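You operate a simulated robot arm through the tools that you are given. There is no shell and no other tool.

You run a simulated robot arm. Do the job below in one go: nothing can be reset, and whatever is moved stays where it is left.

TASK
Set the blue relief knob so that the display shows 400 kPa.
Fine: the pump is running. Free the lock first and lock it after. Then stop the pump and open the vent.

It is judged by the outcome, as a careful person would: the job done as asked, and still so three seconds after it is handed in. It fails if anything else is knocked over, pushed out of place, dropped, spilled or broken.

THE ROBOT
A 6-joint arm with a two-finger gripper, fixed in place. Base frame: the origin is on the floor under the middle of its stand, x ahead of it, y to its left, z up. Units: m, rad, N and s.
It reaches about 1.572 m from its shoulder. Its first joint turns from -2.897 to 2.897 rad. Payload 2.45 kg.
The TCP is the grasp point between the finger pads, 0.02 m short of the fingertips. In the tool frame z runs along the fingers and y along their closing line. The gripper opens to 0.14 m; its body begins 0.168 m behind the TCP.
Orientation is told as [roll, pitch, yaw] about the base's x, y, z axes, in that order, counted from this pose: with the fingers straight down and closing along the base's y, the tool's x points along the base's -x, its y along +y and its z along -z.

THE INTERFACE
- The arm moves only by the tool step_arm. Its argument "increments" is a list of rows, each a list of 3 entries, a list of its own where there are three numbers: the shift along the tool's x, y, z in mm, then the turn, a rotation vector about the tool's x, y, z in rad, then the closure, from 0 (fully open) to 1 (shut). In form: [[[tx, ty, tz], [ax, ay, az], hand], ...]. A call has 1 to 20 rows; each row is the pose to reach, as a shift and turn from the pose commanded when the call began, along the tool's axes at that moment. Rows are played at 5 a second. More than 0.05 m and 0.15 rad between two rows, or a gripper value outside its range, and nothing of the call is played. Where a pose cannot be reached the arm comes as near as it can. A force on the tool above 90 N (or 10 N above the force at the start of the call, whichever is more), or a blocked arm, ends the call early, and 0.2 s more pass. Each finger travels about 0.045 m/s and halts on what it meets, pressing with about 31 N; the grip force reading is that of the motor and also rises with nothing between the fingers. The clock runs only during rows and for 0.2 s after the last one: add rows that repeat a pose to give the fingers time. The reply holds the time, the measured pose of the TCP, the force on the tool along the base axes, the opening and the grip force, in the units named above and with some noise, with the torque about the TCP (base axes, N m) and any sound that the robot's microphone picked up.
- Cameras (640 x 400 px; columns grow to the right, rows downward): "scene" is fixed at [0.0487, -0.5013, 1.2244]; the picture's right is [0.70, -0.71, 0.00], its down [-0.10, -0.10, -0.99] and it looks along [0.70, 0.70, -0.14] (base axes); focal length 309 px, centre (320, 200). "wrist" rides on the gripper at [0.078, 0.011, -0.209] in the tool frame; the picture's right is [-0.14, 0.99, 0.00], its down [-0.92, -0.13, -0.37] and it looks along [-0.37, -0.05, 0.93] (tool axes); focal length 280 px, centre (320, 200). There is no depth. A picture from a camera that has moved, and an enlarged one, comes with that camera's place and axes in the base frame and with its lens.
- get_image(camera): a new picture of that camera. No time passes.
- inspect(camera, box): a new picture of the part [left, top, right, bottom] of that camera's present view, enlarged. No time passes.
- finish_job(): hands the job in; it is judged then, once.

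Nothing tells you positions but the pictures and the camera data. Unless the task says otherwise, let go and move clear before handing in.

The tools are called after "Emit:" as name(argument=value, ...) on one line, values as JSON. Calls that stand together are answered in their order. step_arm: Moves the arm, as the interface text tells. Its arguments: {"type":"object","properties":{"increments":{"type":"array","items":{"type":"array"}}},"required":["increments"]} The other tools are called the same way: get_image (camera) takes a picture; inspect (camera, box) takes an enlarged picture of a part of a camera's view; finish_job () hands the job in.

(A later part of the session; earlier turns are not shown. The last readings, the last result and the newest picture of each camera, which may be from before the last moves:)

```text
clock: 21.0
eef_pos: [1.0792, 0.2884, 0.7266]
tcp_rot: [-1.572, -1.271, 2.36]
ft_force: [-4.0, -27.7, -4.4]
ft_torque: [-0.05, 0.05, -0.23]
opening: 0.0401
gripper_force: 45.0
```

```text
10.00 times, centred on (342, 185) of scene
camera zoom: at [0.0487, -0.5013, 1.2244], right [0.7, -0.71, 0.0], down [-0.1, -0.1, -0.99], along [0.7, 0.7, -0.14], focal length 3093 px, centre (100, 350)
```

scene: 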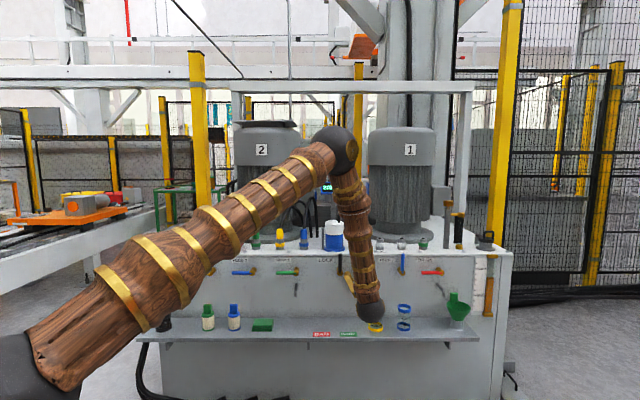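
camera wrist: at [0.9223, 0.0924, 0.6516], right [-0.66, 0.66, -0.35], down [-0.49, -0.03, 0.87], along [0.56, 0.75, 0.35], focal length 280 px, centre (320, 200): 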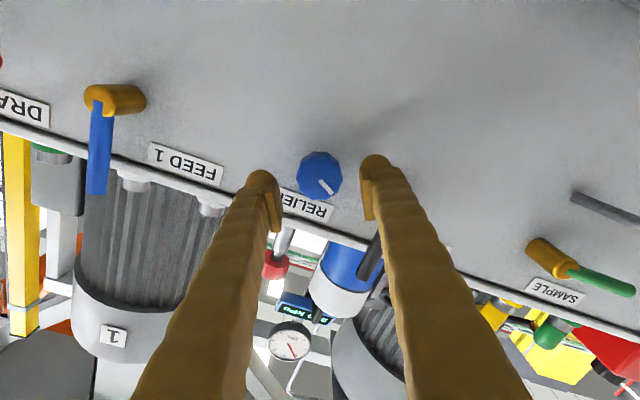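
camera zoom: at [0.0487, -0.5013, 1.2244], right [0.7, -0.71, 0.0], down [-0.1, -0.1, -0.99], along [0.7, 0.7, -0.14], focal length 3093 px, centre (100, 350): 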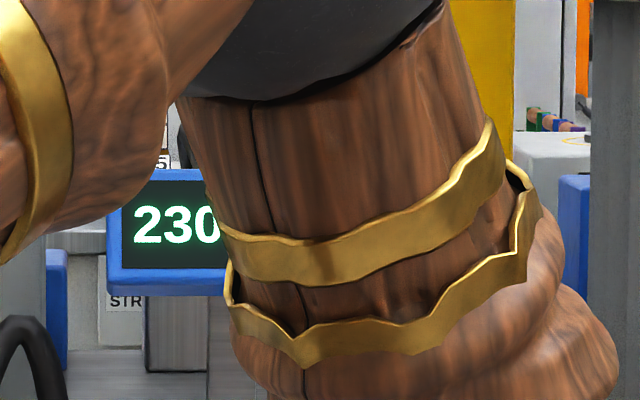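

Emit:
step_arm(increments=[[[0, 0, 0], [0, 0, 0], 0.9], [[0, 0, 0], [0, 0, 0], 0.9], [[0, 0, 0], [0, 0, 0], 0.9], [[0, 0, 0], [0, 0, 0], 0.9], [[0, 0, 0], [0, 0, 0], 0.9], [[0, 0, 0], [0, 0, 0], 0.9], [[0, 0, 0], [0, 0, 0], 0.9], [[0, 0, 0], [0, 0, 0], 0.9], [[0, 0, 0], [0, 0, 0], 0.9], [[0, 0, 0], [0, 0, 0], 0.9]])

Emit:
inspect(camera="scene", box=[310, 165, 374, 205])

Emit:
inspect(camera="wrist", box=[220, 110, 420, 235])

```text
clock: 23.2
eef_pos: [1.0802, 0.2879, 0.7258]
tcp_rot: [-1.574, -1.272, 2.358]
ft_force: [10.1, -22.9, -4.9]
ft_torque: [-0.06, 0.05, -0.29]
opening: 0.0404
gripper_force: 45.1
```

```text
10.00 times, centred on (342, 185) of scene
camera zoom: at [0.0487, -0.5013, 1.2244], right [0.7, -0.71, 0.0], down [-0.1, -0.1, -0.99], along [0.7, 0.7, -0.14], focal length 3093 px, centre (100, 350)
```

zoom: 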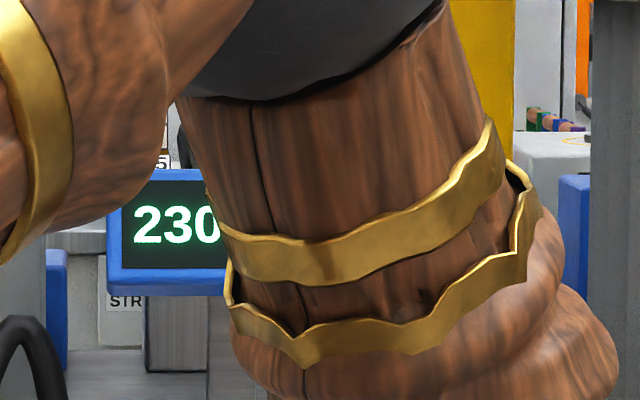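

```text
3.20 times, centred on (320, 172) of wrist
camera zoom: at [0.9409, 0.1316, 0.647], right [-0.7, 0.7, -0.16], down [-0.37, -0.15, 0.92], along [0.62, 0.7, 0.36], focal length 897 px, centre (320, 288)
```

zoom: 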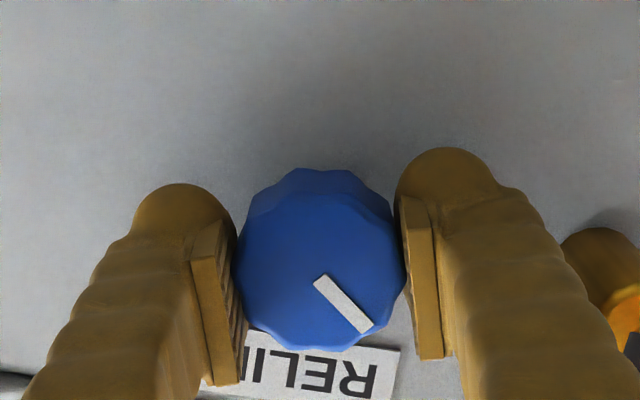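

About +20 kPa for 0.2 rad (roughly 100 kPa/rad), clockwise raising it, with a short lag. I'll continue clockwise by 0.8 rad and watch.

Emit:
step_arm(increments=[[[0, 0, 0], [0, 0, 0.08], 0.9], [[0, 0, 0], [0, 0, 0.16], 0.9], [[0, 0, 0], [0, 0, 0.24], 0.9], [[0, 0, 0], [0, 0, 0.32], 0.9], [[0, 0, 0], [0, 0, 0.4], 0.9], [[0, 0, 0], [0, 0, 0.48], 0.9], [[0, 0, 0], [0, 0, 0.56], 0.9], [[0, 0, 0], [0, 0, 0.64], 0.9], [[0, 0, 0], [0, 0, 0.72], 0.9], [[0, 0, 0], [0, 0, 0.8], 0.9], [[0, 0, 0], [0, 0, 0.8], 0.9], [[0, 0, 0], [0, 0, 0.8], 0.9], [[0, 0, 0], [0, 0, 0.8], 0.9], [[0, 0, 0], [0, 0, 0.8], 0.9], [[0, 0, 0], [0, 0, 0.8], 0.9]])

Emit:
inspect(camera="scene", box=[310, 165, 374, 205])

Emit:
get_image(camera="wrist")

```text
clock: 26.4
eef_pos: [1.079, 0.2875, 0.725]
tcp_rot: [1.569, -1.072, -0.785]
ft_force: [56.6, -24.3, -29.5]
ft_torque: [-0.07, -0.05, -0.3]
opening: 0.0405
gripper_force: 45.3
```

```text
10.00 times, centred on (342, 185) of scene
camera zoom: at [0.0487, -0.5013, 1.2244], right [0.7, -0.71, 0.0], down [-0.1, -0.1, -0.99], along [0.7, 0.7, -0.14], focal length 3093 px, centre (100, 350)
```

zoom: 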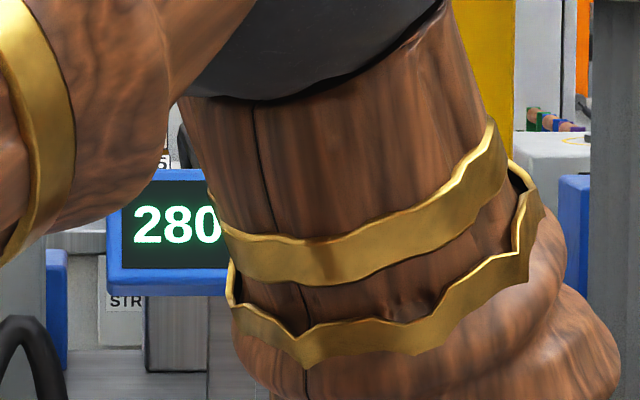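

```text
taken
camera wrist: at [0.8985, 0.1731, 0.6612], right [-0.57, 0.57, 0.6], down [0.13, -0.65, 0.75], along [0.81, 0.5, 0.3], focal length 280 px, centre (320, 200)
```

wrist: 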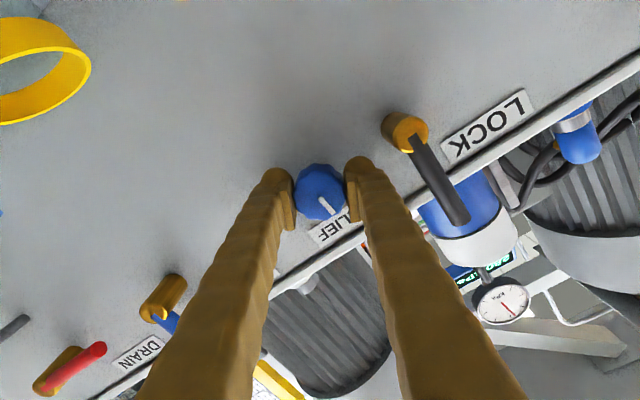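

The display reads 280 but the side force has grown to about 60 N along the closing line, so the grip is slightly off the knob axis. I'll shift a few mm to relieve it and recheck.

Emit:
step_arm(increments=[[[0, -1, 0.3], [0, 0, 0], 0.9], [[0, -2, 0.6], [0, 0, 0], 0.9], [[0, -3, 1], [0, 0, 0], 0.9], [[0, -3, 1], [0, 0, 0], 0.9], [[0, -3, 1], [0, 0, 0], 0.9]])

Emit:
inspect(camera="scene", box=[310, 165, 374, 205])

Emit:
inspect(camera="wrist", box=[220, 110, 420, 235])

```text
clock: 27.6
eef_pos: [1.0805, 0.2877, 0.7247]
tcp_rot: [1.575, -1.07, -0.786]
ft_force: [-40.6, -10.4, 8.0]
ft_torque: [0.1, -0.14, 0.35]
opening: 0.0404
gripper_force: 45.1
```

```text
10.00 times, centred on (342, 185) of scene
camera zoom: at [0.0487, -0.5013, 1.2244], right [0.7, -0.71, 0.0], down [-0.1, -0.1, -0.99], along [0.7, 0.7, -0.14], focal length 3093 px, centre (100, 350)
```

zoom: 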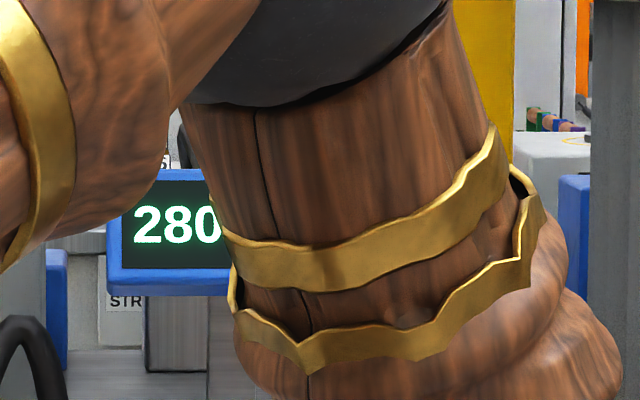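

```text
3.20 times, centred on (320, 172) of wrist
camera zoom: at [0.9005, 0.1734, 0.6604], right [-0.57, 0.57, 0.6], down [0.13, -0.65, 0.75], along [0.81, 0.5, 0.3], focal length 897 px, centre (320, 288)
```

zoom: 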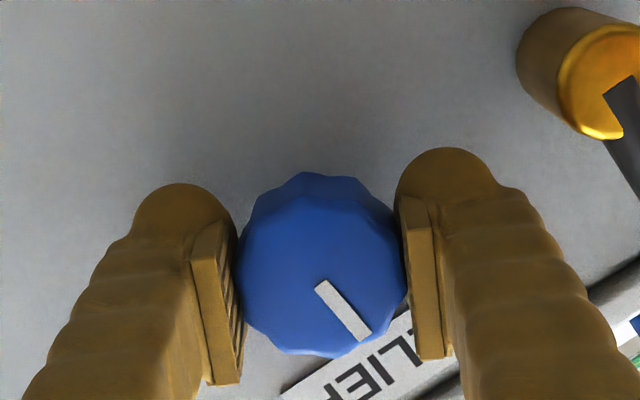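

The knob follows the grip, giving roughly 72 kPa/rad, so about 1.65 rad more is needed. I'll release, re-centre, rotate the gripper back and regrasp.

Emit:
step_arm(increments=[[[0, 0.5, -0.5], [0, 0, 0], 0.8], [[0, 0.5, -0.7], [0, 0, 0], 0.65], [[0, 0.5, -0.7], [0, 0, 0], 0.53], [[0, 0.5, -0.7], [0, 0, 0], 0.53], [[0, 0.5, -0.7], [0, 0, 0], 0.53]])

Emit:
inspect(camera="wrist", box=[220, 110, 420, 235])

Emit:
inspect(camera="scene", box=[310, 165, 374, 205])

```text
clock: 28.8
eef_pos: [1.0811, 0.2864, 0.7249]
tcp_rot: [1.574, -1.07, -0.787]
ft_force: [0.1, -0.8, 0.0]
ft_torque: [-0.02, 0.01, 0.01]
opening: 0.0655
gripper_force: 0.1
```

```text
3.20 times, centred on (320, 172) of wrist
camera zoom: at [0.9005, 0.172, 0.6603], right [-0.57, 0.57, 0.6], down [0.13, -0.65, 0.75], along [0.81, 0.5, 0.3], focal length 897 px, centre (320, 288)
```

zoom: 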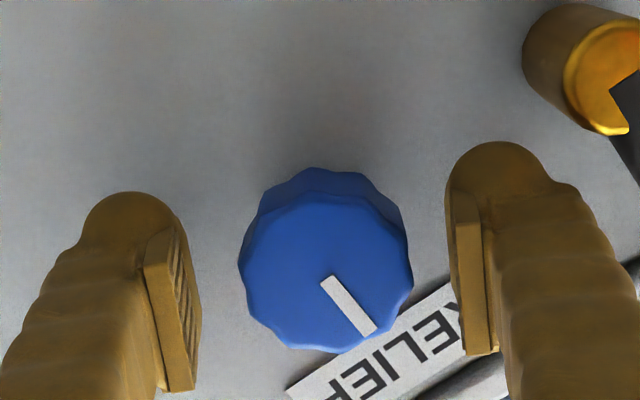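

```text
10.00 times, centred on (342, 185) of scene
camera zoom: at [0.0487, -0.5013, 1.2244], right [0.7, -0.71, 0.0], down [-0.1, -0.1, -0.99], along [0.7, 0.7, -0.14], focal length 3093 px, centre (100, 350)
```

zoom: 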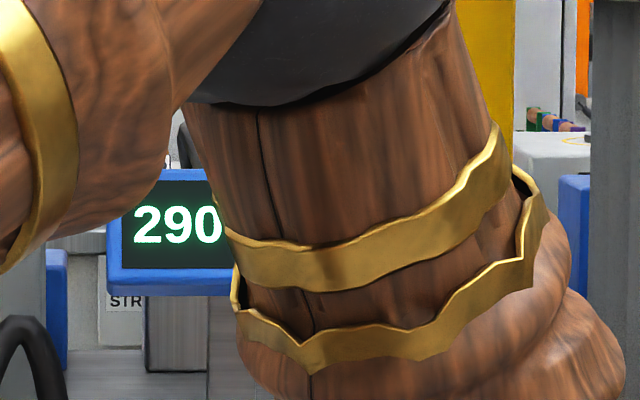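

Emit:
step_arm(increments=[[[0, 1, -25], [0, 0, 0], 0.56], [[0, 1, -45], [0, 0, -0.14], 0.56], [[0, 1, -45], [0, 0, -0.28], 0.56], [[0, 1, -45], [0, 0, -0.42], 0.56], [[0, 1, -45], [0, 0, -0.56], 0.56], [[0, 1, -45], [0, 0, -0.7], 0.56], [[0, 1, -45], [0, 0, -0.84], 0.56], [[0, 1, -45], [0, 0, -0.98], 0.56], [[0, 1, -45], [0, 0, -1.12], 0.56], [[0, 1, -45], [0, 0, -1.26], 0.56], [[0, 1, -45], [0, 0, -1.4], 0.56], [[0, 1, -45], [0, 0, -1.5], 0.56], [[0, 1, -45], [0, 0, -1.5], 0.56]])

Emit:
get_image(camera="wrist")

Emit:
inspect(camera="wrist", box=[220, 110, 420, 235])

Emit:
inspect(camera="scene", box=[310, 165, 374, 205])

```text
clock: 31.6
eef_pos: [1.0482, 0.2561, 0.7258]
tcp_rot: [-1.571, -0.571, 2.357]
ft_force: [-0.3, -0.2, -0.4]
ft_torque: [0.02, 0.04, 0.01]
opening: 0.0612
gripper_force: 0.1
```

```text
taken
camera wrist: at [0.9433, 0.0658, 0.6728], right [-0.46, 0.46, -0.76], down [-0.76, 0.24, 0.6], along [0.46, 0.85, 0.24], focal length 280 px, centre (320, 200)
```

wrist: 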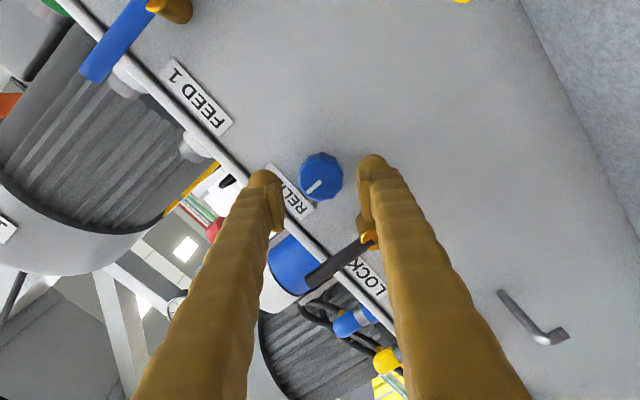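

```text
3.20 times, centred on (320, 172) of wrist
camera zoom: at [0.9433, 0.0658, 0.6728], right [-0.46, 0.46, -0.76], down [-0.76, 0.24, 0.6], along [0.46, 0.85, 0.24], focal length 897 px, centre (320, 288)
```

zoom: 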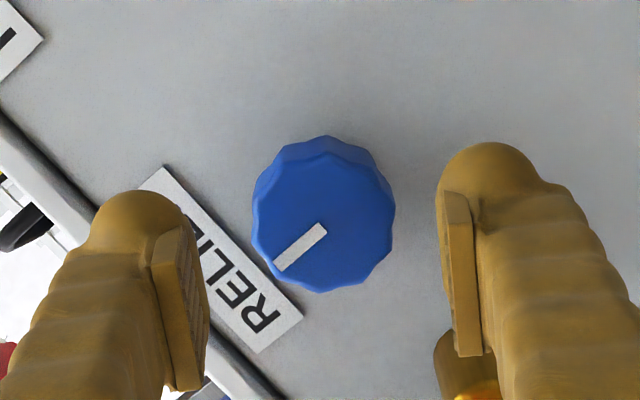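

```text
10.00 times, centred on (342, 185) of scene
camera zoom: at [0.0487, -0.5013, 1.2244], right [0.7, -0.71, 0.0], down [-0.1, -0.1, -0.99], along [0.7, 0.7, -0.14], focal length 3093 px, centre (100, 350)
```

zoom: 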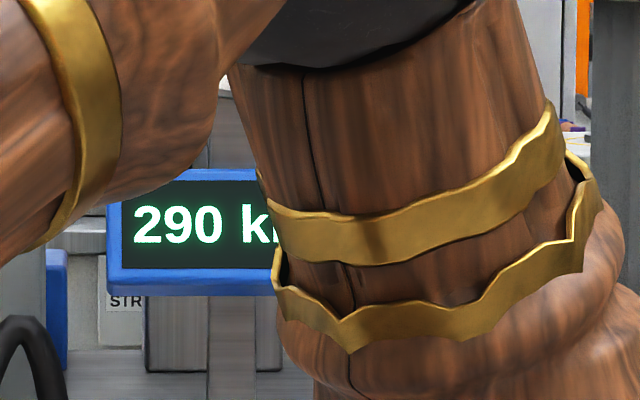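

The display is steady at 290 kPa, so it gives about 80 kPa/rad and needs about 1.35 rad more. I'll re-advance, centred, and grip.

Emit:
step_arm(increments=[[[0.7, 0.8, 20], [0, 0, 0], 0.56], [[0.7, 0.8, 35], [0, 0, 0], 0.56], [[0.7, 0.8, 45], [0, 0, 0], 0.56], [[0.7, 0.8, 45], [0, 0, 0], 0.56], [[0.7, 0.8, 45], [0, 0, 0], 0.65], [[0.7, 0.8, 45], [0, 0, 0], 0.75], [[0.7, 0.8, 45], [0, 0, 0], 0.85], [[0.7, 0.8, 45], [0, 0, 0], 0.9], [[0.7, 0.8, 45], [0, 0, 0], 0.9]])

Emit:
inspect(camera="wrist", box=[220, 110, 420, 235])

Emit:
inspect(camera="scene", box=[310, 165, 374, 205])

```text
clock: 33.6
eef_pos: [1.0815, 0.2872, 0.7239]
tcp_rot: [-1.572, -0.571, 2.355]
ft_force: [-2.3, 8.7, -11.5]
ft_torque: [-0.07, 0.1, 0.06]
opening: 0.0403
gripper_force: 45.0
```

```text
3.20 times, centred on (320, 172) of wrist
camera zoom: at [0.9756, 0.0976, 0.6718], right [-0.46, 0.46, -0.76], down [-0.76, 0.24, 0.61], along [0.46, 0.85, 0.24], focal length 897 px, centre (320, 288)
```

zoom: 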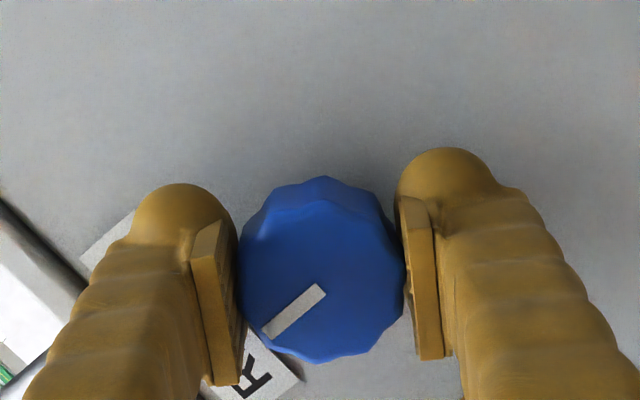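

```text
10.00 times, centred on (342, 185) of scene
camera zoom: at [0.0487, -0.5013, 1.2244], right [0.7, -0.71, 0.0], down [-0.1, -0.1, -0.99], along [0.7, 0.7, -0.14], focal length 3093 px, centre (100, 350)
```

zoom: 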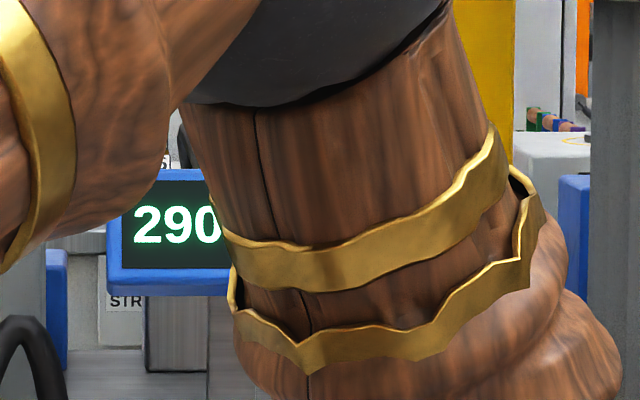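

Emit:
step_arm(increments=[[[0, 0, 0], [0, 0, 0.08], 0.9], [[0, 0, 0], [0, 0, 0.16], 0.9], [[0, 0, 0], [0, 0, 0.24], 0.9], [[0, 0, 0], [0, 0, 0.32], 0.9], [[0, 0, 0], [0, 0, 0.4], 0.9], [[0, 0, 0], [0, 0, 0.48], 0.9], [[0, 0, 0], [0, 0, 0.56], 0.9], [[0, 0, 0], [0, 0, 0.64], 0.9], [[0, 0, 0], [0, 0, 0.7], 0.9], [[0, 0, 0], [0, 0, 0.7], 0.9]])

Emit:
inspect(camera="wrist", box=[220, 110, 420, 235])

Emit:
inspect(camera="scene", box=[310, 165, 374, 205])

```text
clock: 35.8
eef_pos: [1.0797, 0.2876, 0.7256]
tcp_rot: [-1.571, -1.272, 2.355]
ft_force: [-23.3, 19.8, -14.3]
ft_torque: [-0.07, 0.08, 0.36]
opening: 0.0403
gripper_force: 44.8
```

```text
3.20 times, centred on (320, 172) of wrist
camera zoom: at [0.9413, 0.1307, 0.6452], right [-0.7, 0.7, -0.16], down [-0.37, -0.16, 0.92], along [0.62, 0.7, 0.36], focal length 897 px, centre (320, 288)
```

zoom: 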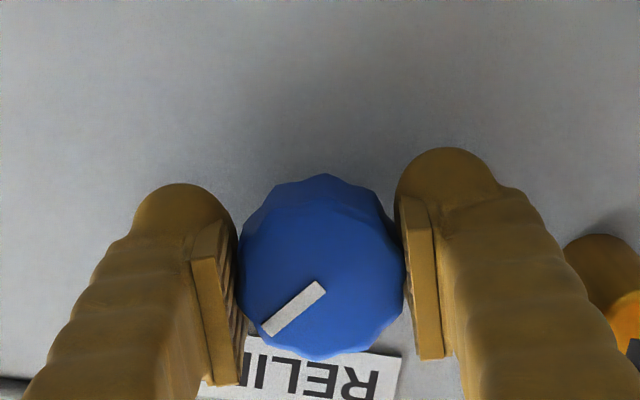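

```text
10.00 times, centred on (342, 185) of scene
camera zoom: at [0.0487, -0.5013, 1.2244], right [0.7, -0.71, 0.0], down [-0.1, -0.1, -0.99], along [0.7, 0.7, -0.14], focal length 3093 px, centre (100, 350)
```

zoom: 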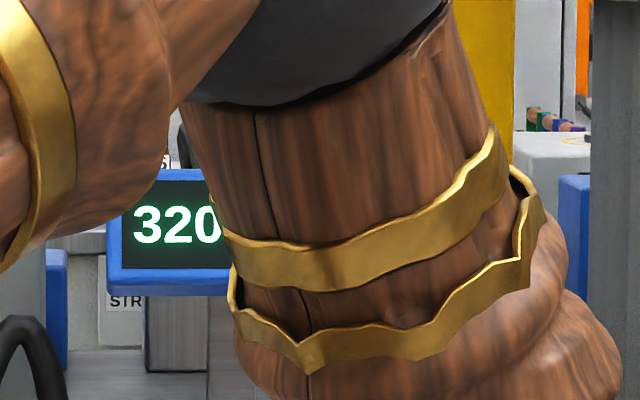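

Emit:
step_arm(increments=[[[0, 0.7, 0], [0, 0, 0.0], 0.9], [[0, 1.2, 0], [0, 0, 0.08], 0.9], [[0, 1.2, 0], [0, 0, 0.16], 0.9], [[0, 1.2, 0], [0, 0, 0.24], 0.9], [[0, 1.2, 0], [0, 0, 0.32], 0.9], [[0, 1.2, 0], [0, 0, 0.4], 0.9], [[0, 1.2, 0], [0, 0, 0.4], 0.9], [[0, 1.2, 0], [0, 0, 0.4], 0.9], [[0, 1.2, 0], [0, 0, 0.4], 0.9], [[0, 1.2, 0], [0, 0, 0.4], 0.9], [[0, 1.2, 0], [0, 0, 0.4], 0.9], [[0, 1.2, 0], [0, 0, 0.4], 0.9], [[0, 1.2, 0], [0, 0, 0.4], 0.9], [[0, 1.2, 0], [0, 0, 0.4], 0.9], [[0, 1.2, 0], [0, 0, 0.4], 0.9], [[0, 1.2, 0], [0, 0, 0.4], 0.9], [[0, 1.2, 0], [0, 0, 0.4], 0.9], [[0, 1.2, 0], [0, 0, 0.4], 0.9], [[0, 1.2, 0], [0, 0, 0.4], 0.9], [[0, 1.2, 0], [0, 0, 0.4], 0.9]])

Emit:
inspect(camera="wrist", box=[220, 110, 420, 235])

Emit:
inspect(camera="scene", box=[310, 165, 374, 205])

```text
clock: 40.0
eef_pos: [1.0805, 0.2875, 0.7251]
tcp_rot: [1.578, -1.469, -0.794]
ft_force: [-10.5, 3.9, -8.1]
ft_torque: [-0.09, 0.11, 0.13]
opening: 0.0405
gripper_force: 45.1
```

```text
3.20 times, centred on (320, 172) of wrist
camera zoom: at [0.9191, 0.1534, 0.6464], right [-0.69, 0.69, 0.24], down [-0.11, -0.42, 0.9], along [0.72, 0.59, 0.36], focal length 897 px, centre (320, 288)
```

zoom: 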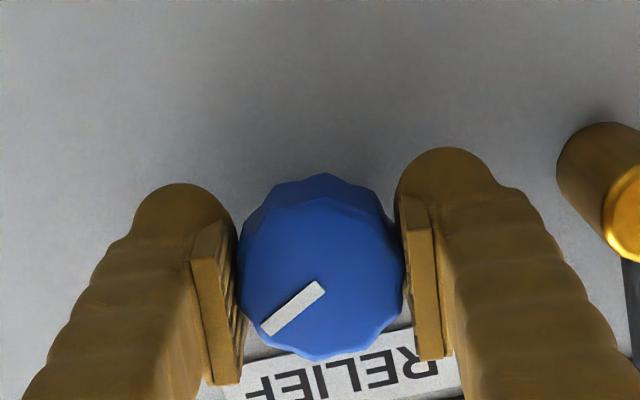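

```text
10.00 times, centred on (342, 185) of scene
camera zoom: at [0.0487, -0.5013, 1.2244], right [0.7, -0.71, 0.0], down [-0.1, -0.1, -0.99], along [0.7, 0.7, -0.14], focal length 3093 px, centre (100, 350)
```

zoom: 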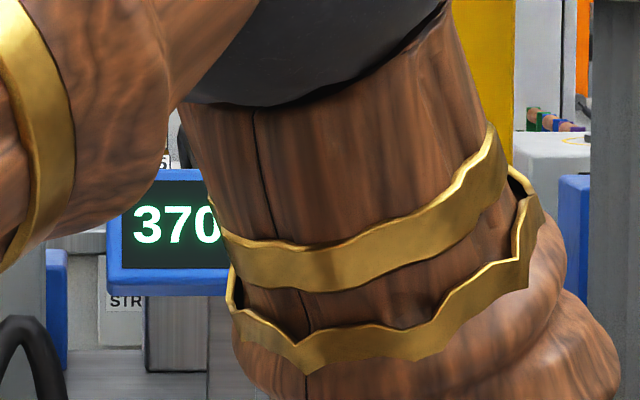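

The display has settled at 370. I'll add 0.3 rad more and let it settle.

Emit:
step_arm(increments=[[[0, 0.4, 0], [0, 0, 0.06], 0.9], [[0, 0.4, 0], [0, 0, 0.12], 0.9], [[0, 0.4, 0], [0, 0, 0.18], 0.9], [[0, 0.4, 0], [0, 0, 0.24], 0.9], [[0, 0.4, 0], [0, 0, 0.3], 0.9], [[0, 0.4, 0], [0, 0, 0.3], 0.9], [[0, 0.4, 0], [0, 0, 0.3], 0.9], [[0, 0.4, 0], [0, 0, 0.3], 0.9], [[0, 0.4, 0], [0, 0, 0.3], 0.9], [[0, 0.4, 0], [0, 0, 0.3], 0.9], [[0, 0.4, 0], [0, 0, 0.3], 0.9], [[0, 0.4, 0], [0, 0, 0.3], 0.9], [[0, 0.4, 0], [0, 0, 0.3], 0.9], [[0, 0.4, 0], [0, 0, 0.3], 0.9], [[0, 0.4, 0], [0, 0, 0.3], 0.9], [[0, 0.4, 0], [0, 0, 0.3], 0.9], [[0, 0.4, 0], [0, 0, 0.3], 0.9], [[0, 0.4, 0], [0, 0, 0.3], 0.9], [[0, 0.4, 0], [0, 0, 0.3], 0.9], [[0, 0.4, 0], [0, 0, 0.3], 0.9]])

Emit:
inspect(camera="scene", box=[310, 165, 374, 205])

```text
clock: 44.2
eef_pos: [1.0792, 0.2883, 0.7243]
tcp_rot: [1.572, -1.17, -0.79]
ft_force: [19.7, -18.8, -8.4]
ft_torque: [-0.03, 0.08, -0.32]
opening: 0.0402
gripper_force: 45.2
```

```text
10.00 times, centred on (342, 185) of scene
camera zoom: at [0.0487, -0.5013, 1.2244], right [0.7, -0.71, 0.0], down [-0.1, -0.1, -0.99], along [0.7, 0.7, -0.14], focal length 3093 px, centre (100, 350)
```

zoom: 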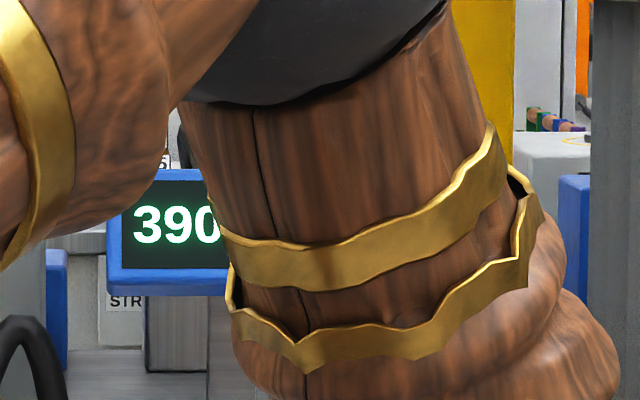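

Emit:
step_arm(increments=[[[0, -0.5, 0], [0, 0, 0.02], 0.9], [[0, -1, 0], [0, 0, 0.04], 0.9], [[0, -1, 0], [0, 0, 0.06], 0.9], [[0, -1, 0], [0, 0, 0.06], 0.9], [[0, -1, 0], [0, 0, 0.06], 0.9], [[0, -1, 0], [0, 0, 0.06], 0.9], [[0, -1, 0], [0, 0, 0.06], 0.9], [[0, -1, 0], [0, 0, 0.06], 0.9], [[0, -1, 0], [0, 0, 0.06], 0.9], [[0, -1, 0], [0, 0, 0.06], 0.9], [[0, -1, 0], [0, 0, 0.06], 0.9], [[0, -1, 0], [0, 0, 0.06], 0.9], [[0, -1, 0], [0, 0, 0.06], 0.9], [[0, -1, 0], [0, 0, 0.06], 0.9], [[0, -1, 0], [0, 0, 0.06], 0.9]])

Emit:
inspect(camera="scene", box=[310, 165, 374, 205])

Emit:
inspect(camera="wrist", box=[220, 110, 420, 235])

```text
clock: 47.4
eef_pos: [1.0803, 0.288, 0.7249]
tcp_rot: [1.572, -1.11, -0.788]
ft_force: [-19.9, -8.9, 2.9]
ft_torque: [0.06, -0.05, 0.1]
opening: 0.0403
gripper_force: 44.9
```

```text
10.00 times, centred on (342, 185) of scene
camera zoom: at [0.0487, -0.5013, 1.2244], right [0.7, -0.71, 0.0], down [-0.1, -0.1, -0.99], along [0.7, 0.7, -0.14], focal length 3093 px, centre (100, 350)
```

zoom: 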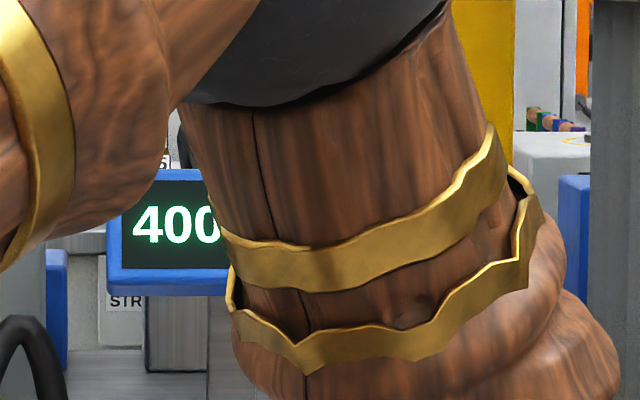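

```text
3.20 times, centred on (320, 172) of wrist
camera zoom: at [0.9009, 0.1718, 0.6579], right [-0.58, 0.58, 0.56], down [0.11, -0.63, 0.77], along [0.8, 0.51, 0.31], focal length 897 px, centre (320, 288)
```

zoom: 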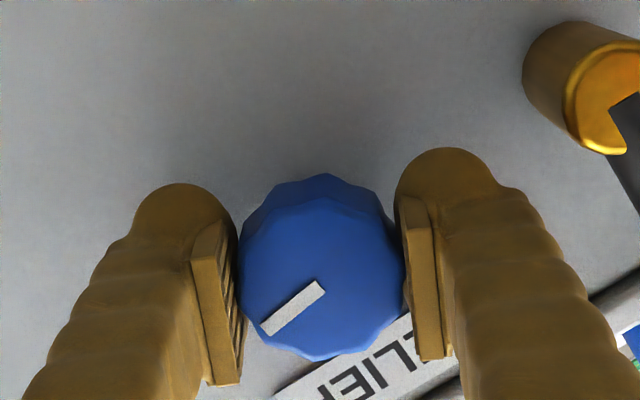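

The display shows 400. I'll nudge a hair further (0.03 rad) to sit nearer the middle of that reading, wait, then release.

Emit:
step_arm(increments=[[[0, 0.4, 0], [0, 0, 0.015], 0.9], [[0, 0.4, 0], [0, 0, 0.03], 0.9], [[0, 0.4, 0], [0, 0, 0.03], 0.9], [[0, 0.4, 0], [0, 0, 0.03], 0.9], [[0, 0.4, 0], [0, 0, 0.03], 0.9], [[0, 0.4, 0], [0, 0, 0.03], 0.9], [[0, 0.4, 0], [0, 0, 0.03], 0.9], [[0, 0.4, 0], [0, 0, 0.03], 0.9], [[0, 0.4, 0], [0, 0, 0.03], 0.9], [[0, 0.4, 0], [0, 0, 0.03], 0.9], [[0, 0.4, 0], [0, 0, 0.03], 0.9], [[0, 0.4, 0], [0, 0, 0.03], 0.9], [[0, 0.4, 0], [0, 0, 0.03], 0.9]])

Emit:
inspect(camera="scene", box=[310, 165, 374, 205])

Emit:
inspect(camera="wrist", box=[220, 110, 420, 235])

```text
clock: 50.2
eef_pos: [1.0802, 0.2875, 0.7235]
tcp_rot: [1.572, -1.081, -0.787]
ft_force: [-14.4, 11.5, 4.7]
ft_torque: [0.03, -0.04, 0.23]
opening: 0.0403
gripper_force: 44.8
```

```text
10.00 times, centred on (342, 185) of scene
camera zoom: at [0.0487, -0.5013, 1.2244], right [0.7, -0.71, 0.0], down [-0.1, -0.1, -0.99], along [0.7, 0.7, -0.14], focal length 3093 px, centre (100, 350)
```

zoom: 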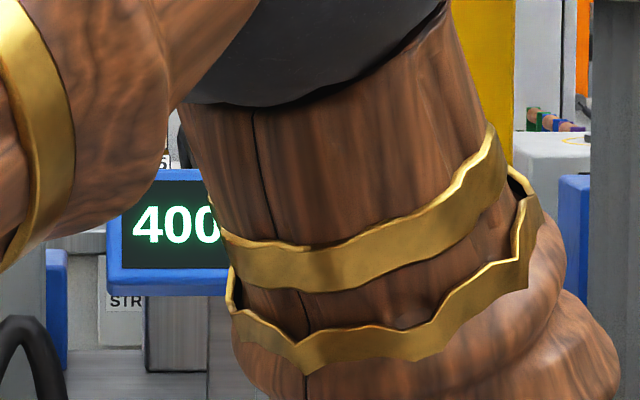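

```text
3.20 times, centred on (320, 172) of wrist
camera zoom: at [0.8997, 0.1732, 0.6592], right [-0.57, 0.57, 0.59], down [0.12, -0.65, 0.75], along [0.81, 0.5, 0.3], focal length 897 px, centre (320, 288)
```

zoom: 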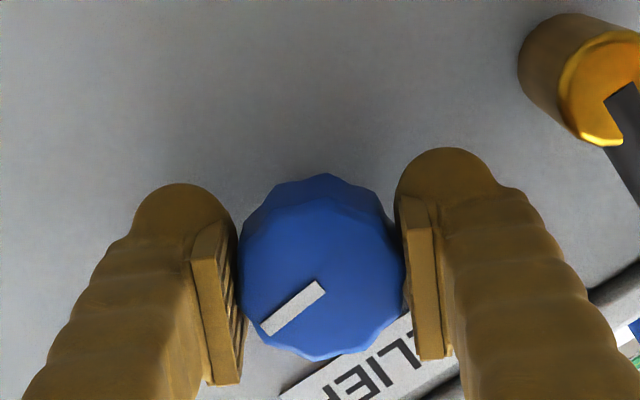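

Still 400 and steady. I'll open the fingers and confirm the knob stays put.

Emit:
step_arm(increments=[[[0, 0.3, 0], [0, 0, 0], 0.8], [[0, 0.3, 0], [0, 0, 0], 0.7], [[0, 0.3, 0], [0, 0, 0], 0.6], [[0, 0.3, 0], [0, 0, 0], 0.54], [[0, 0.3, 0], [0, 0, 0], 0.54], [[0, 0.3, 0], [0, 0, 0], 0.54], [[0, 0.3, 0], [0, 0, 0], 0.54], [[0, 0.3, 0], [0, 0, 0], 0.54], [[0, 0.3, 0], [0, 0, 0], 0.54], [[0, 0.3, 0], [0, 0, 0], 0.54], [[0, 0.3, 0], [0, 0, 0], 0.54], [[0, 0.3, 0], [0, 0, 0], 0.54], [[0, 0.3, 0], [0, 0, 0], 0.54], [[0, 0.3, 0], [0, 0, 0], 0.54]])

Emit:
inspect(camera="scene", box=[310, 165, 374, 205])

Emit:
inspect(camera="wrist", box=[220, 110, 420, 235])

```text
clock: 53.2
eef_pos: [1.0795, 0.2882, 0.7232]
tcp_rot: [1.572, -1.082, -0.788]
ft_force: [-0.3, -0.2, -0.5]
ft_torque: [-0.01, 0.03, -0.01]
opening: 0.0643
gripper_force: 0.0
```

```text
10.00 times, centred on (342, 185) of scene
camera zoom: at [0.0487, -0.5013, 1.2244], right [0.7, -0.71, 0.0], down [-0.1, -0.1, -0.99], along [0.7, 0.7, -0.14], focal length 3093 px, centre (100, 350)
```

zoom: 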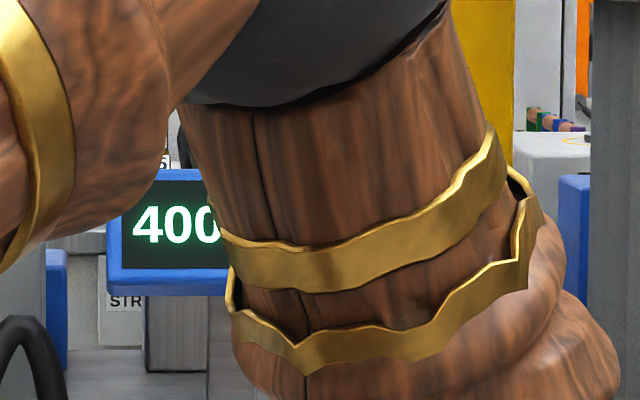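

```text
3.20 times, centred on (320, 172) of wrist
camera zoom: at [0.8995, 0.1733, 0.659], right [-0.57, 0.57, 0.59], down [0.12, -0.65, 0.75], along [0.81, 0.5, 0.3], focal length 897 px, centre (320, 288)
```

zoom: 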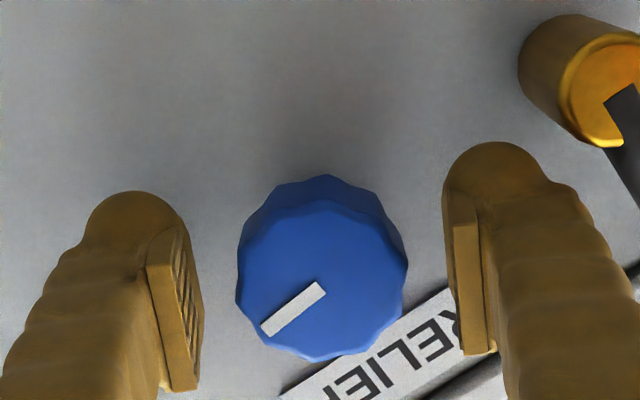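

The knob held its position and the display holds 400. Next I back straight out, level the gripper, close it and go to the right side of the LOCK lever.

Emit:
step_arm(increments=[[[0, 0, -25], [0, 0, 0], 0.54], [[0, 0, -60], [0, 0, 0], 0.54], [[0, 0, -100], [0, 0, -0.1], 0.54], [[0, 0, -140], [0, 0, -0.24], 0.6], [[0, 0, -170], [0, 0, -0.37], 0.75], [[0, 0, -170], [0, 0, -0.49], 0.9], [[0, 0, -170], [0, 0, -0.49], 1.0], [[0, 0, -170], [0, 0, -0.49], 1.0], [[0, 0, -170], [0, 0, -0.49], 1.0]])

Emit:
get_image(camera="wrist")

Emit:
inspect(camera="scene", box=[310, 165, 374, 205])

Emit:
inspect(camera="wrist", box=[260, 90, 420, 190])

```text
clock: 55.2
eef_pos: [0.9588, 0.1683, 0.725]
tcp_rot: [2.706, -1.571, -1.921]
ft_force: [0.5, 0.3, -0.4]
ft_torque: [0.01, -0.03, 0.03]
opening: 0.0002
gripper_force: 29.2
```

```text
taken
camera wrist: at [0.8034, 0.0283, 0.645], right [-0.7, 0.7, 0.14], down [-0.17, -0.35, 0.92], along [0.69, 0.62, 0.37], focal length 280 px, centre (320, 200)
```

wrist: 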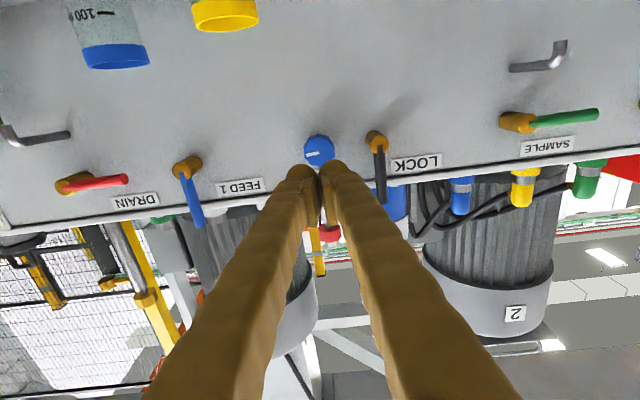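

```text
10.00 times, centred on (342, 185) of scene
camera zoom: at [0.0487, -0.5013, 1.2244], right [0.7, -0.71, 0.0], down [-0.1, -0.1, -0.99], along [0.7, 0.7, -0.14], focal length 3093 px, centre (100, 350)
```

zoom: 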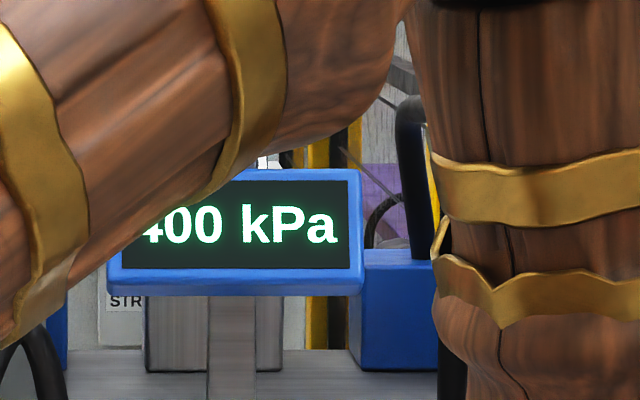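

```text
4.00 times, centred on (340, 140) of wrist
camera zoom: at [0.8034, 0.0283, 0.645], right [-0.7, 0.7, 0.14], down [-0.17, -0.35, 0.92], along [0.69, 0.62, 0.37], focal length 1122 px, centre (240, 440)
```

zoom: 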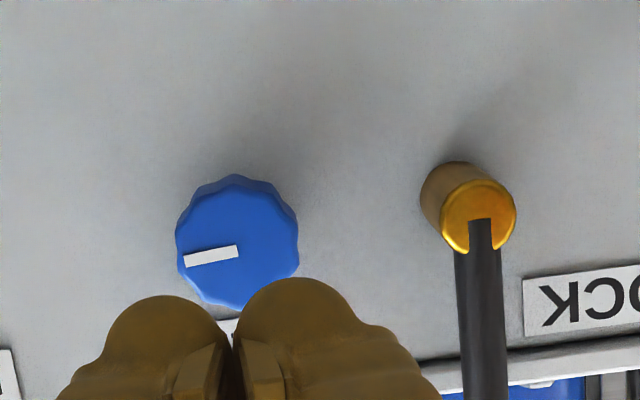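

Emit:
step_arm(increments=[[[-30, 18, 0], [0, 0, 0], 1.0], [[-52, 32, 20], [0, 0, 0], 1.0], [[-52, 32, 60], [0, 0, 0], 1.0], [[-52, 32, 100], [0, 0, 0], 1.0], [[-52, 32, 125], [0, 0, 0], 1.0], [[-52, 32, 125], [0, 0, 0], 1.0]])

Emit:
inspect(camera="wrist", box=[240, 90, 400, 190])

Emit:
get_image(camera="scene")

```text
clock: 56.6
eef_pos: [1.024, 0.278, 0.7756]
tcp_rot: [2.341, -1.568, -1.557]
ft_force: [-0.1, -0.3, 1.0]
ft_torque: [0.03, -0.01, 0.02]
opening: 0.0
gripper_force: 29.7
```

```text
4.00 times, centred on (320, 140) of wrist
camera zoom: at [0.87, 0.1379, 0.6957], right [-0.7, 0.7, 0.14], down [-0.17, -0.35, 0.92], along [0.69, 0.62, 0.37], focal length 1122 px, centre (320, 440)
```

zoom: 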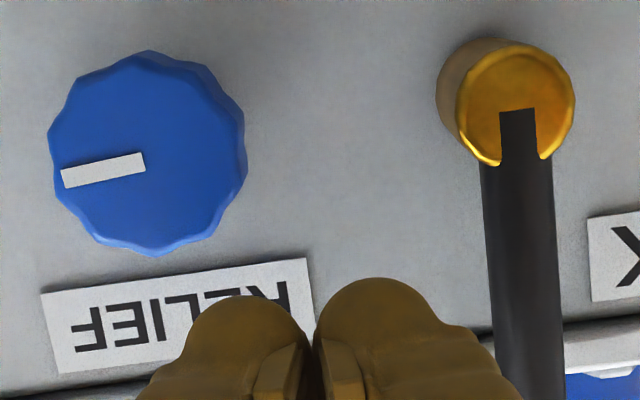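

```text
taken
```

scene: 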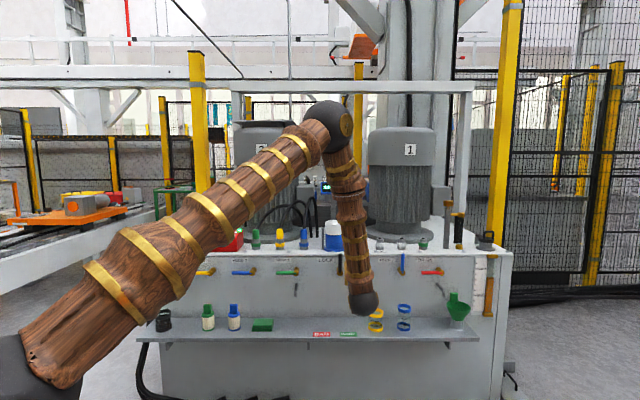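

Emit:
step_arm(increments=[[[0, 0, 20], [0, 0, 0], 1.0], [[0, 0, 38], [0, 0, 0], 1.0], [[-1, 7, 38], [0, 0, 0], 1.0], [[-1, 14, 38], [0, 0, 0], 1.0], [[-2, 22, 38], [0, 0, 0], 1.0], [[-4, 30, 38], [0, 0, 0], 1.0], [[-6, 37, 38], [0, 0, 0], 1.0], [[-7, 44, 38], [0, 0, 0], 1.0]])

Emit:
get_image(camera="wrist")

Emit:
inspect(camera="scene", box=[290, 230, 390, 292])

```text
clock: 58.4
eef_pos: [1.0216, 0.3371, 0.7825]
tcp_rot: [1.947, -1.572, -1.161]
ft_force: [0.7, 0.5, -0.3]
ft_torque: [-0.02, 0.03, -0.02]
opening: 0.0001
gripper_force: 29.3
```

```text
taken
camera wrist: at [0.8663, 0.1971, 0.7034], right [-0.7, 0.7, 0.14], down [-0.17, -0.35, 0.92], along [0.69, 0.62, 0.37], focal length 280 px, centre (320, 200)
```

wrist: 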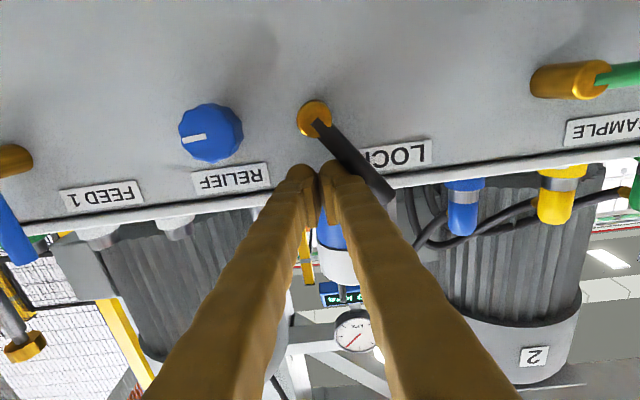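

```text
6.40 times, centred on (340, 261) of scene
camera zoom: at [0.0487, -0.5013, 1.2244], right [0.7, -0.71, 0.0], down [-0.1, -0.1, -0.99], along [0.7, 0.7, -0.14], focal length 1979 px, centre (192, -190)
```

zoom: 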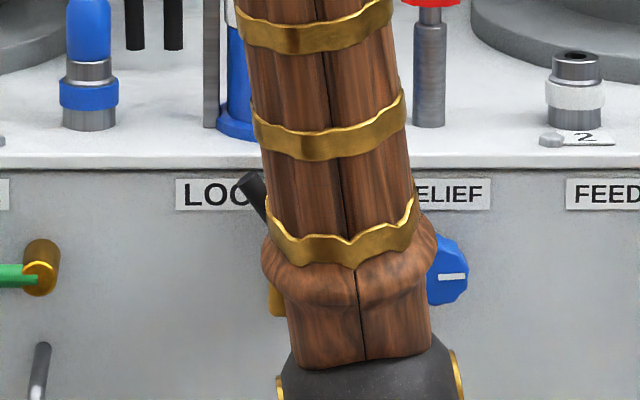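

Emit:
step_arm(increments=[[[1, 8, 0], [0, 0, 0], 1.0], [[3, 16, 0], [0, 0, 0], 1.0], [[6, 23.5, 0], [0, 0, 0], 1.0], [[10, 31, 0], [0, 0, 0], 1.0], [[16, 37, 0], [0, 0, 0], 1.0], [[22, 43, 0], [0, 0, 0], 1.0], [[28, 46.5, 0], [0, 0, 0], 1.0], [[32, 48.5, 0], [0, 0, 0], 1.0]])

Emit:
get_image(camera="wrist")

Emit:
inspect(camera="scene", box=[290, 230, 390, 292])

```text
clock: 60.2
eef_pos: [0.9879, 0.3703, 0.7529]
tcp_rot: [-3.117, -1.569, -2.383]
ft_force: [4.4, 0.3, 8.6]
ft_torque: [0.0, -0.15, -0.11]
opening: 0.0061
gripper_force: 29.6
```

```text
taken
camera wrist: at [0.8321, 0.2317, 0.672], right [-0.7, 0.7, 0.14], down [-0.17, -0.35, 0.92], along [0.69, 0.62, 0.37], focal length 280 px, centre (320, 200)
```

wrist: 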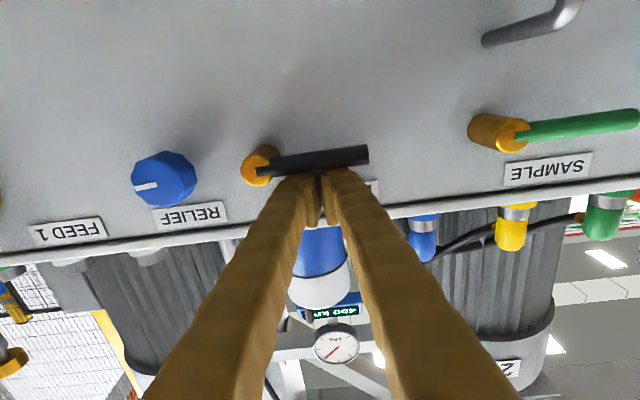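

```text
6.40 times, centred on (340, 261) of scene
camera zoom: at [0.0487, -0.5013, 1.2244], right [0.7, -0.71, 0.0], down [-0.1, -0.1, -0.99], along [0.7, 0.7, -0.14], focal length 1979 px, centre (192, -190)
```

zoom: 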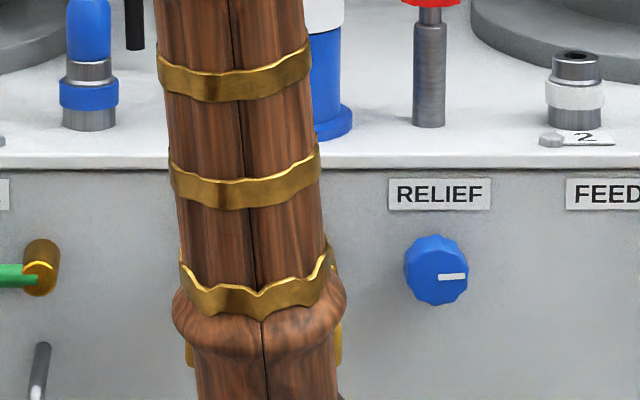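

Emit:
step_arm(increments=[[[2, 0, 0], [0, 0, 0], 1.0], [[4, 0, 0], [0, 0, 0], 1.0], [[6, 0, 0], [0, 0, 0], 1.0], [[6, 0, 0], [0, 0, 0], 1.0]])

Emit:
inspect(camera="wrist", box=[220, 120, 400, 232])

```text
clock: 61.2
eef_pos: [0.9877, 0.3728, 0.7513]
tcp_rot: [-2.846, -1.563, -2.649]
ft_force: [9.4, 23.2, 78.1]
ft_torque: [0.08, -1.1, -0.44]
opening: 0.0059
gripper_force: 29.1
```

```text
3.56 times, centred on (310, 176) of wrist
camera zoom: at [0.8333, 0.2322, 0.6686], right [-0.7, 0.7, 0.13], down [-0.18, -0.36, 0.92], along [0.69, 0.62, 0.37], focal length 997 px, centre (356, 285)
```

zoom: 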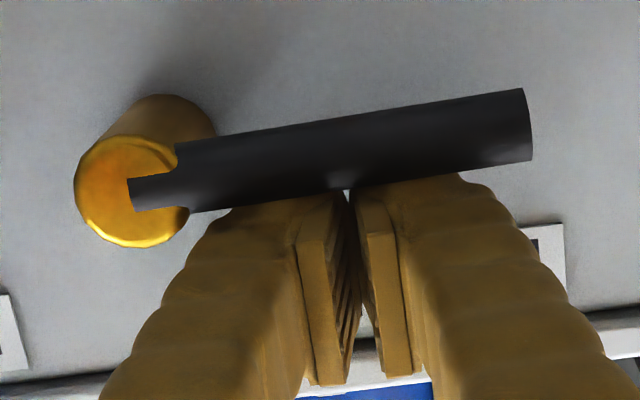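

The lever is against its horizontal stop (78 N reaction). I'll lift off, retreat and check the lever, knob and display.

Emit:
step_arm(increments=[[[-6, 0, 0], [0, 0, 0], 1.0], [[-14, 0, 0], [0, 0, 0], 1.0], [[-16, 0, -30], [0, 0, 0], 1.0], [[-16, 0, -70], [0, 0, 0], 1.0], [[-16, 0, -110], [0, 0, 0], 1.0], [[-16, 0, -150], [0, 0, 0], 1.0], [[-16, 0, -150], [0, 0, 0], 1.0]])

Emit:
get_image(camera="wrist")

Emit:
inspect(camera="wrist", box=[200, 90, 440, 240])

Emit:
get_image(camera="scene")

```text
clock: 62.8
eef_pos: [0.8809, 0.2635, 0.7631]
tcp_rot: [2.449, -1.57, -1.666]
ft_force: [0.3, 0.2, 0.0]
ft_torque: [0.0, -0.03, 0.0]
opening: 0.0002
gripper_force: 29.0
```

```text
taken
camera wrist: at [0.7251, 0.1232, 0.6831], right [-0.7, 0.7, 0.14], down [-0.17, -0.35, 0.92], along [0.69, 0.62, 0.37], focal length 280 px, centre (320, 200)
```

wrist: 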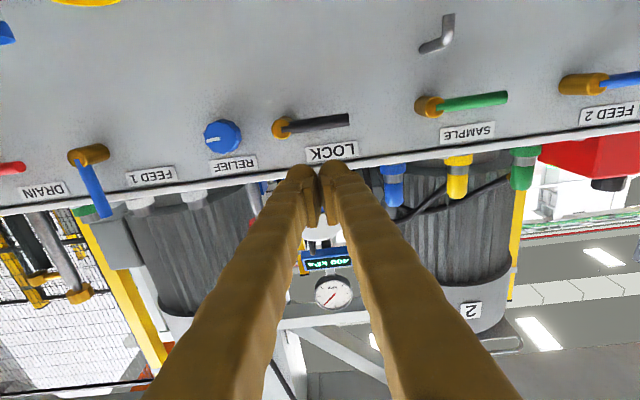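

```text
2.67 times, centred on (320, 165) of wrist
camera zoom: at [0.7251, 0.1232, 0.6831], right [-0.7, 0.7, 0.14], down [-0.17, -0.35, 0.92], along [0.69, 0.62, 0.37], focal length 748 px, centre (320, 293)
```

zoom: 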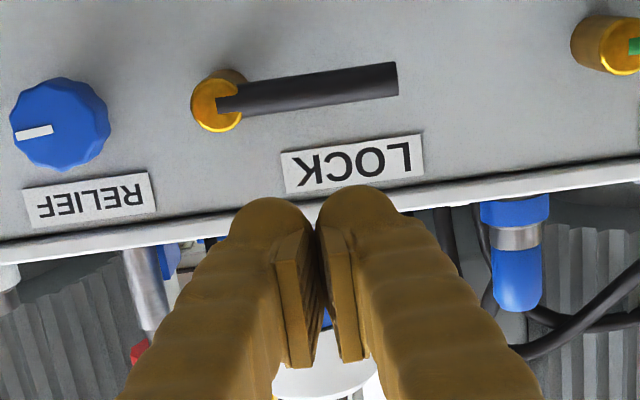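

```text
taken
```

scene: 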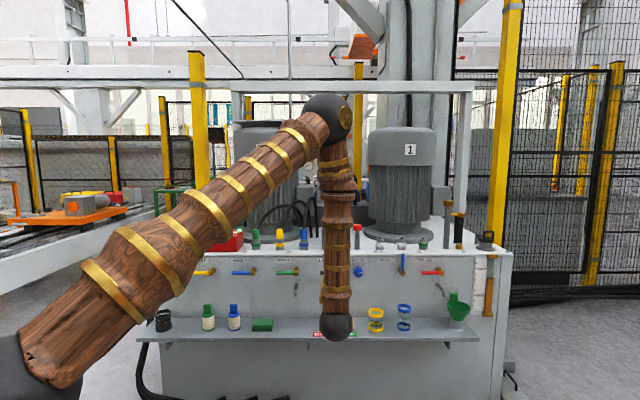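

The LOCK lever is back horizontal, the knob is undisturbed and the display still reads 400 kPa. Next I swing the tool to point down and move above the red pump box to locate the STOP button.

Emit:
step_arm(increments=[[[-21, 35, 2], [0, 0.098, 0], 1.0], [[-42, 70, 5], [0, 0.196, 0], 1.0], [[-64, 104, 8], [0, 0.295, 0], 1.0], [[-85, 139, 10], [0, 0.393, 0], 1.0], [[-106, 174, 13], [0, 0.491, 0], 1.0], [[-127, 209, 16], [0, 0.589, 0], 1.0], [[-148, 244, 18], [0, 0.687, 0], 1.0], [[-170, 278, 21], [0, 0.785, 0], 1.0], [[-191, 313, 23], [0, 0.884, 0], 1.0], [[-212, 348, 26], [0, 0.982, 0], 1.0], [[-233, 383, 29], [0, 1.08, 0], 1.0], [[-254, 418, 31], [0, 1.178, 0], 1.0], [[-276, 452, 34], [0, 1.276, 0], 1.0], [[-297, 487, 36], [0, 1.375, 0], 1.0], [[-318, 522, 39], [0, 1.473, 0], 1.0], [[-339, 557, 41], [0, 1.571, 0], 1.0], [[-339, 557, 41], [0, 1.571, 0], 1.0]])

Emit:
get_image(camera="wrist")

Emit:
get_image(camera="scene")

```text
clock: 66.4
eef_pos: [0.527, 0.6545, 1.0704]
tcp_rot: [0.25, -0.044, 0.814]
ft_force: [-0.5, 0.3, 0.8]
ft_torque: [0.01, 0.02, 0.0]
opening: 0.0002
gripper_force: 29.2
out of reach, approached as far as the arm can: row 10, 11, 12, 13, 14, 15, 16, 17
```

```text
taken
camera wrist: at [0.4984, 0.5628, 1.2702], right [-0.61, 0.75, 0.25], down [0.78, 0.51, 0.37], along [0.15, 0.42, -0.9], focal length 280 px, centre (320, 200)
```

wrist: 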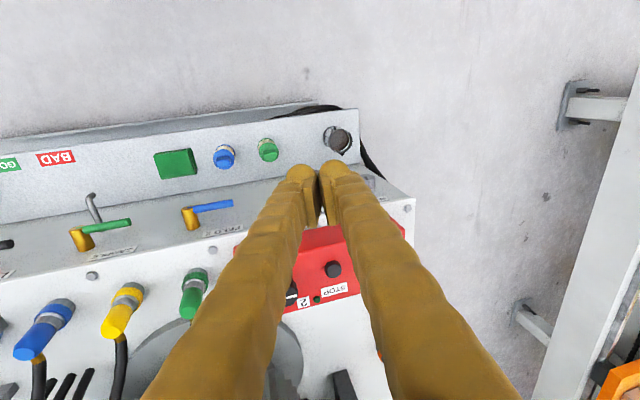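

```text
taken
```

scene: 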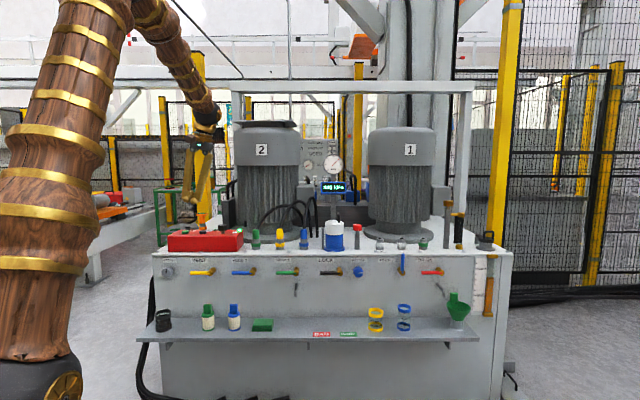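

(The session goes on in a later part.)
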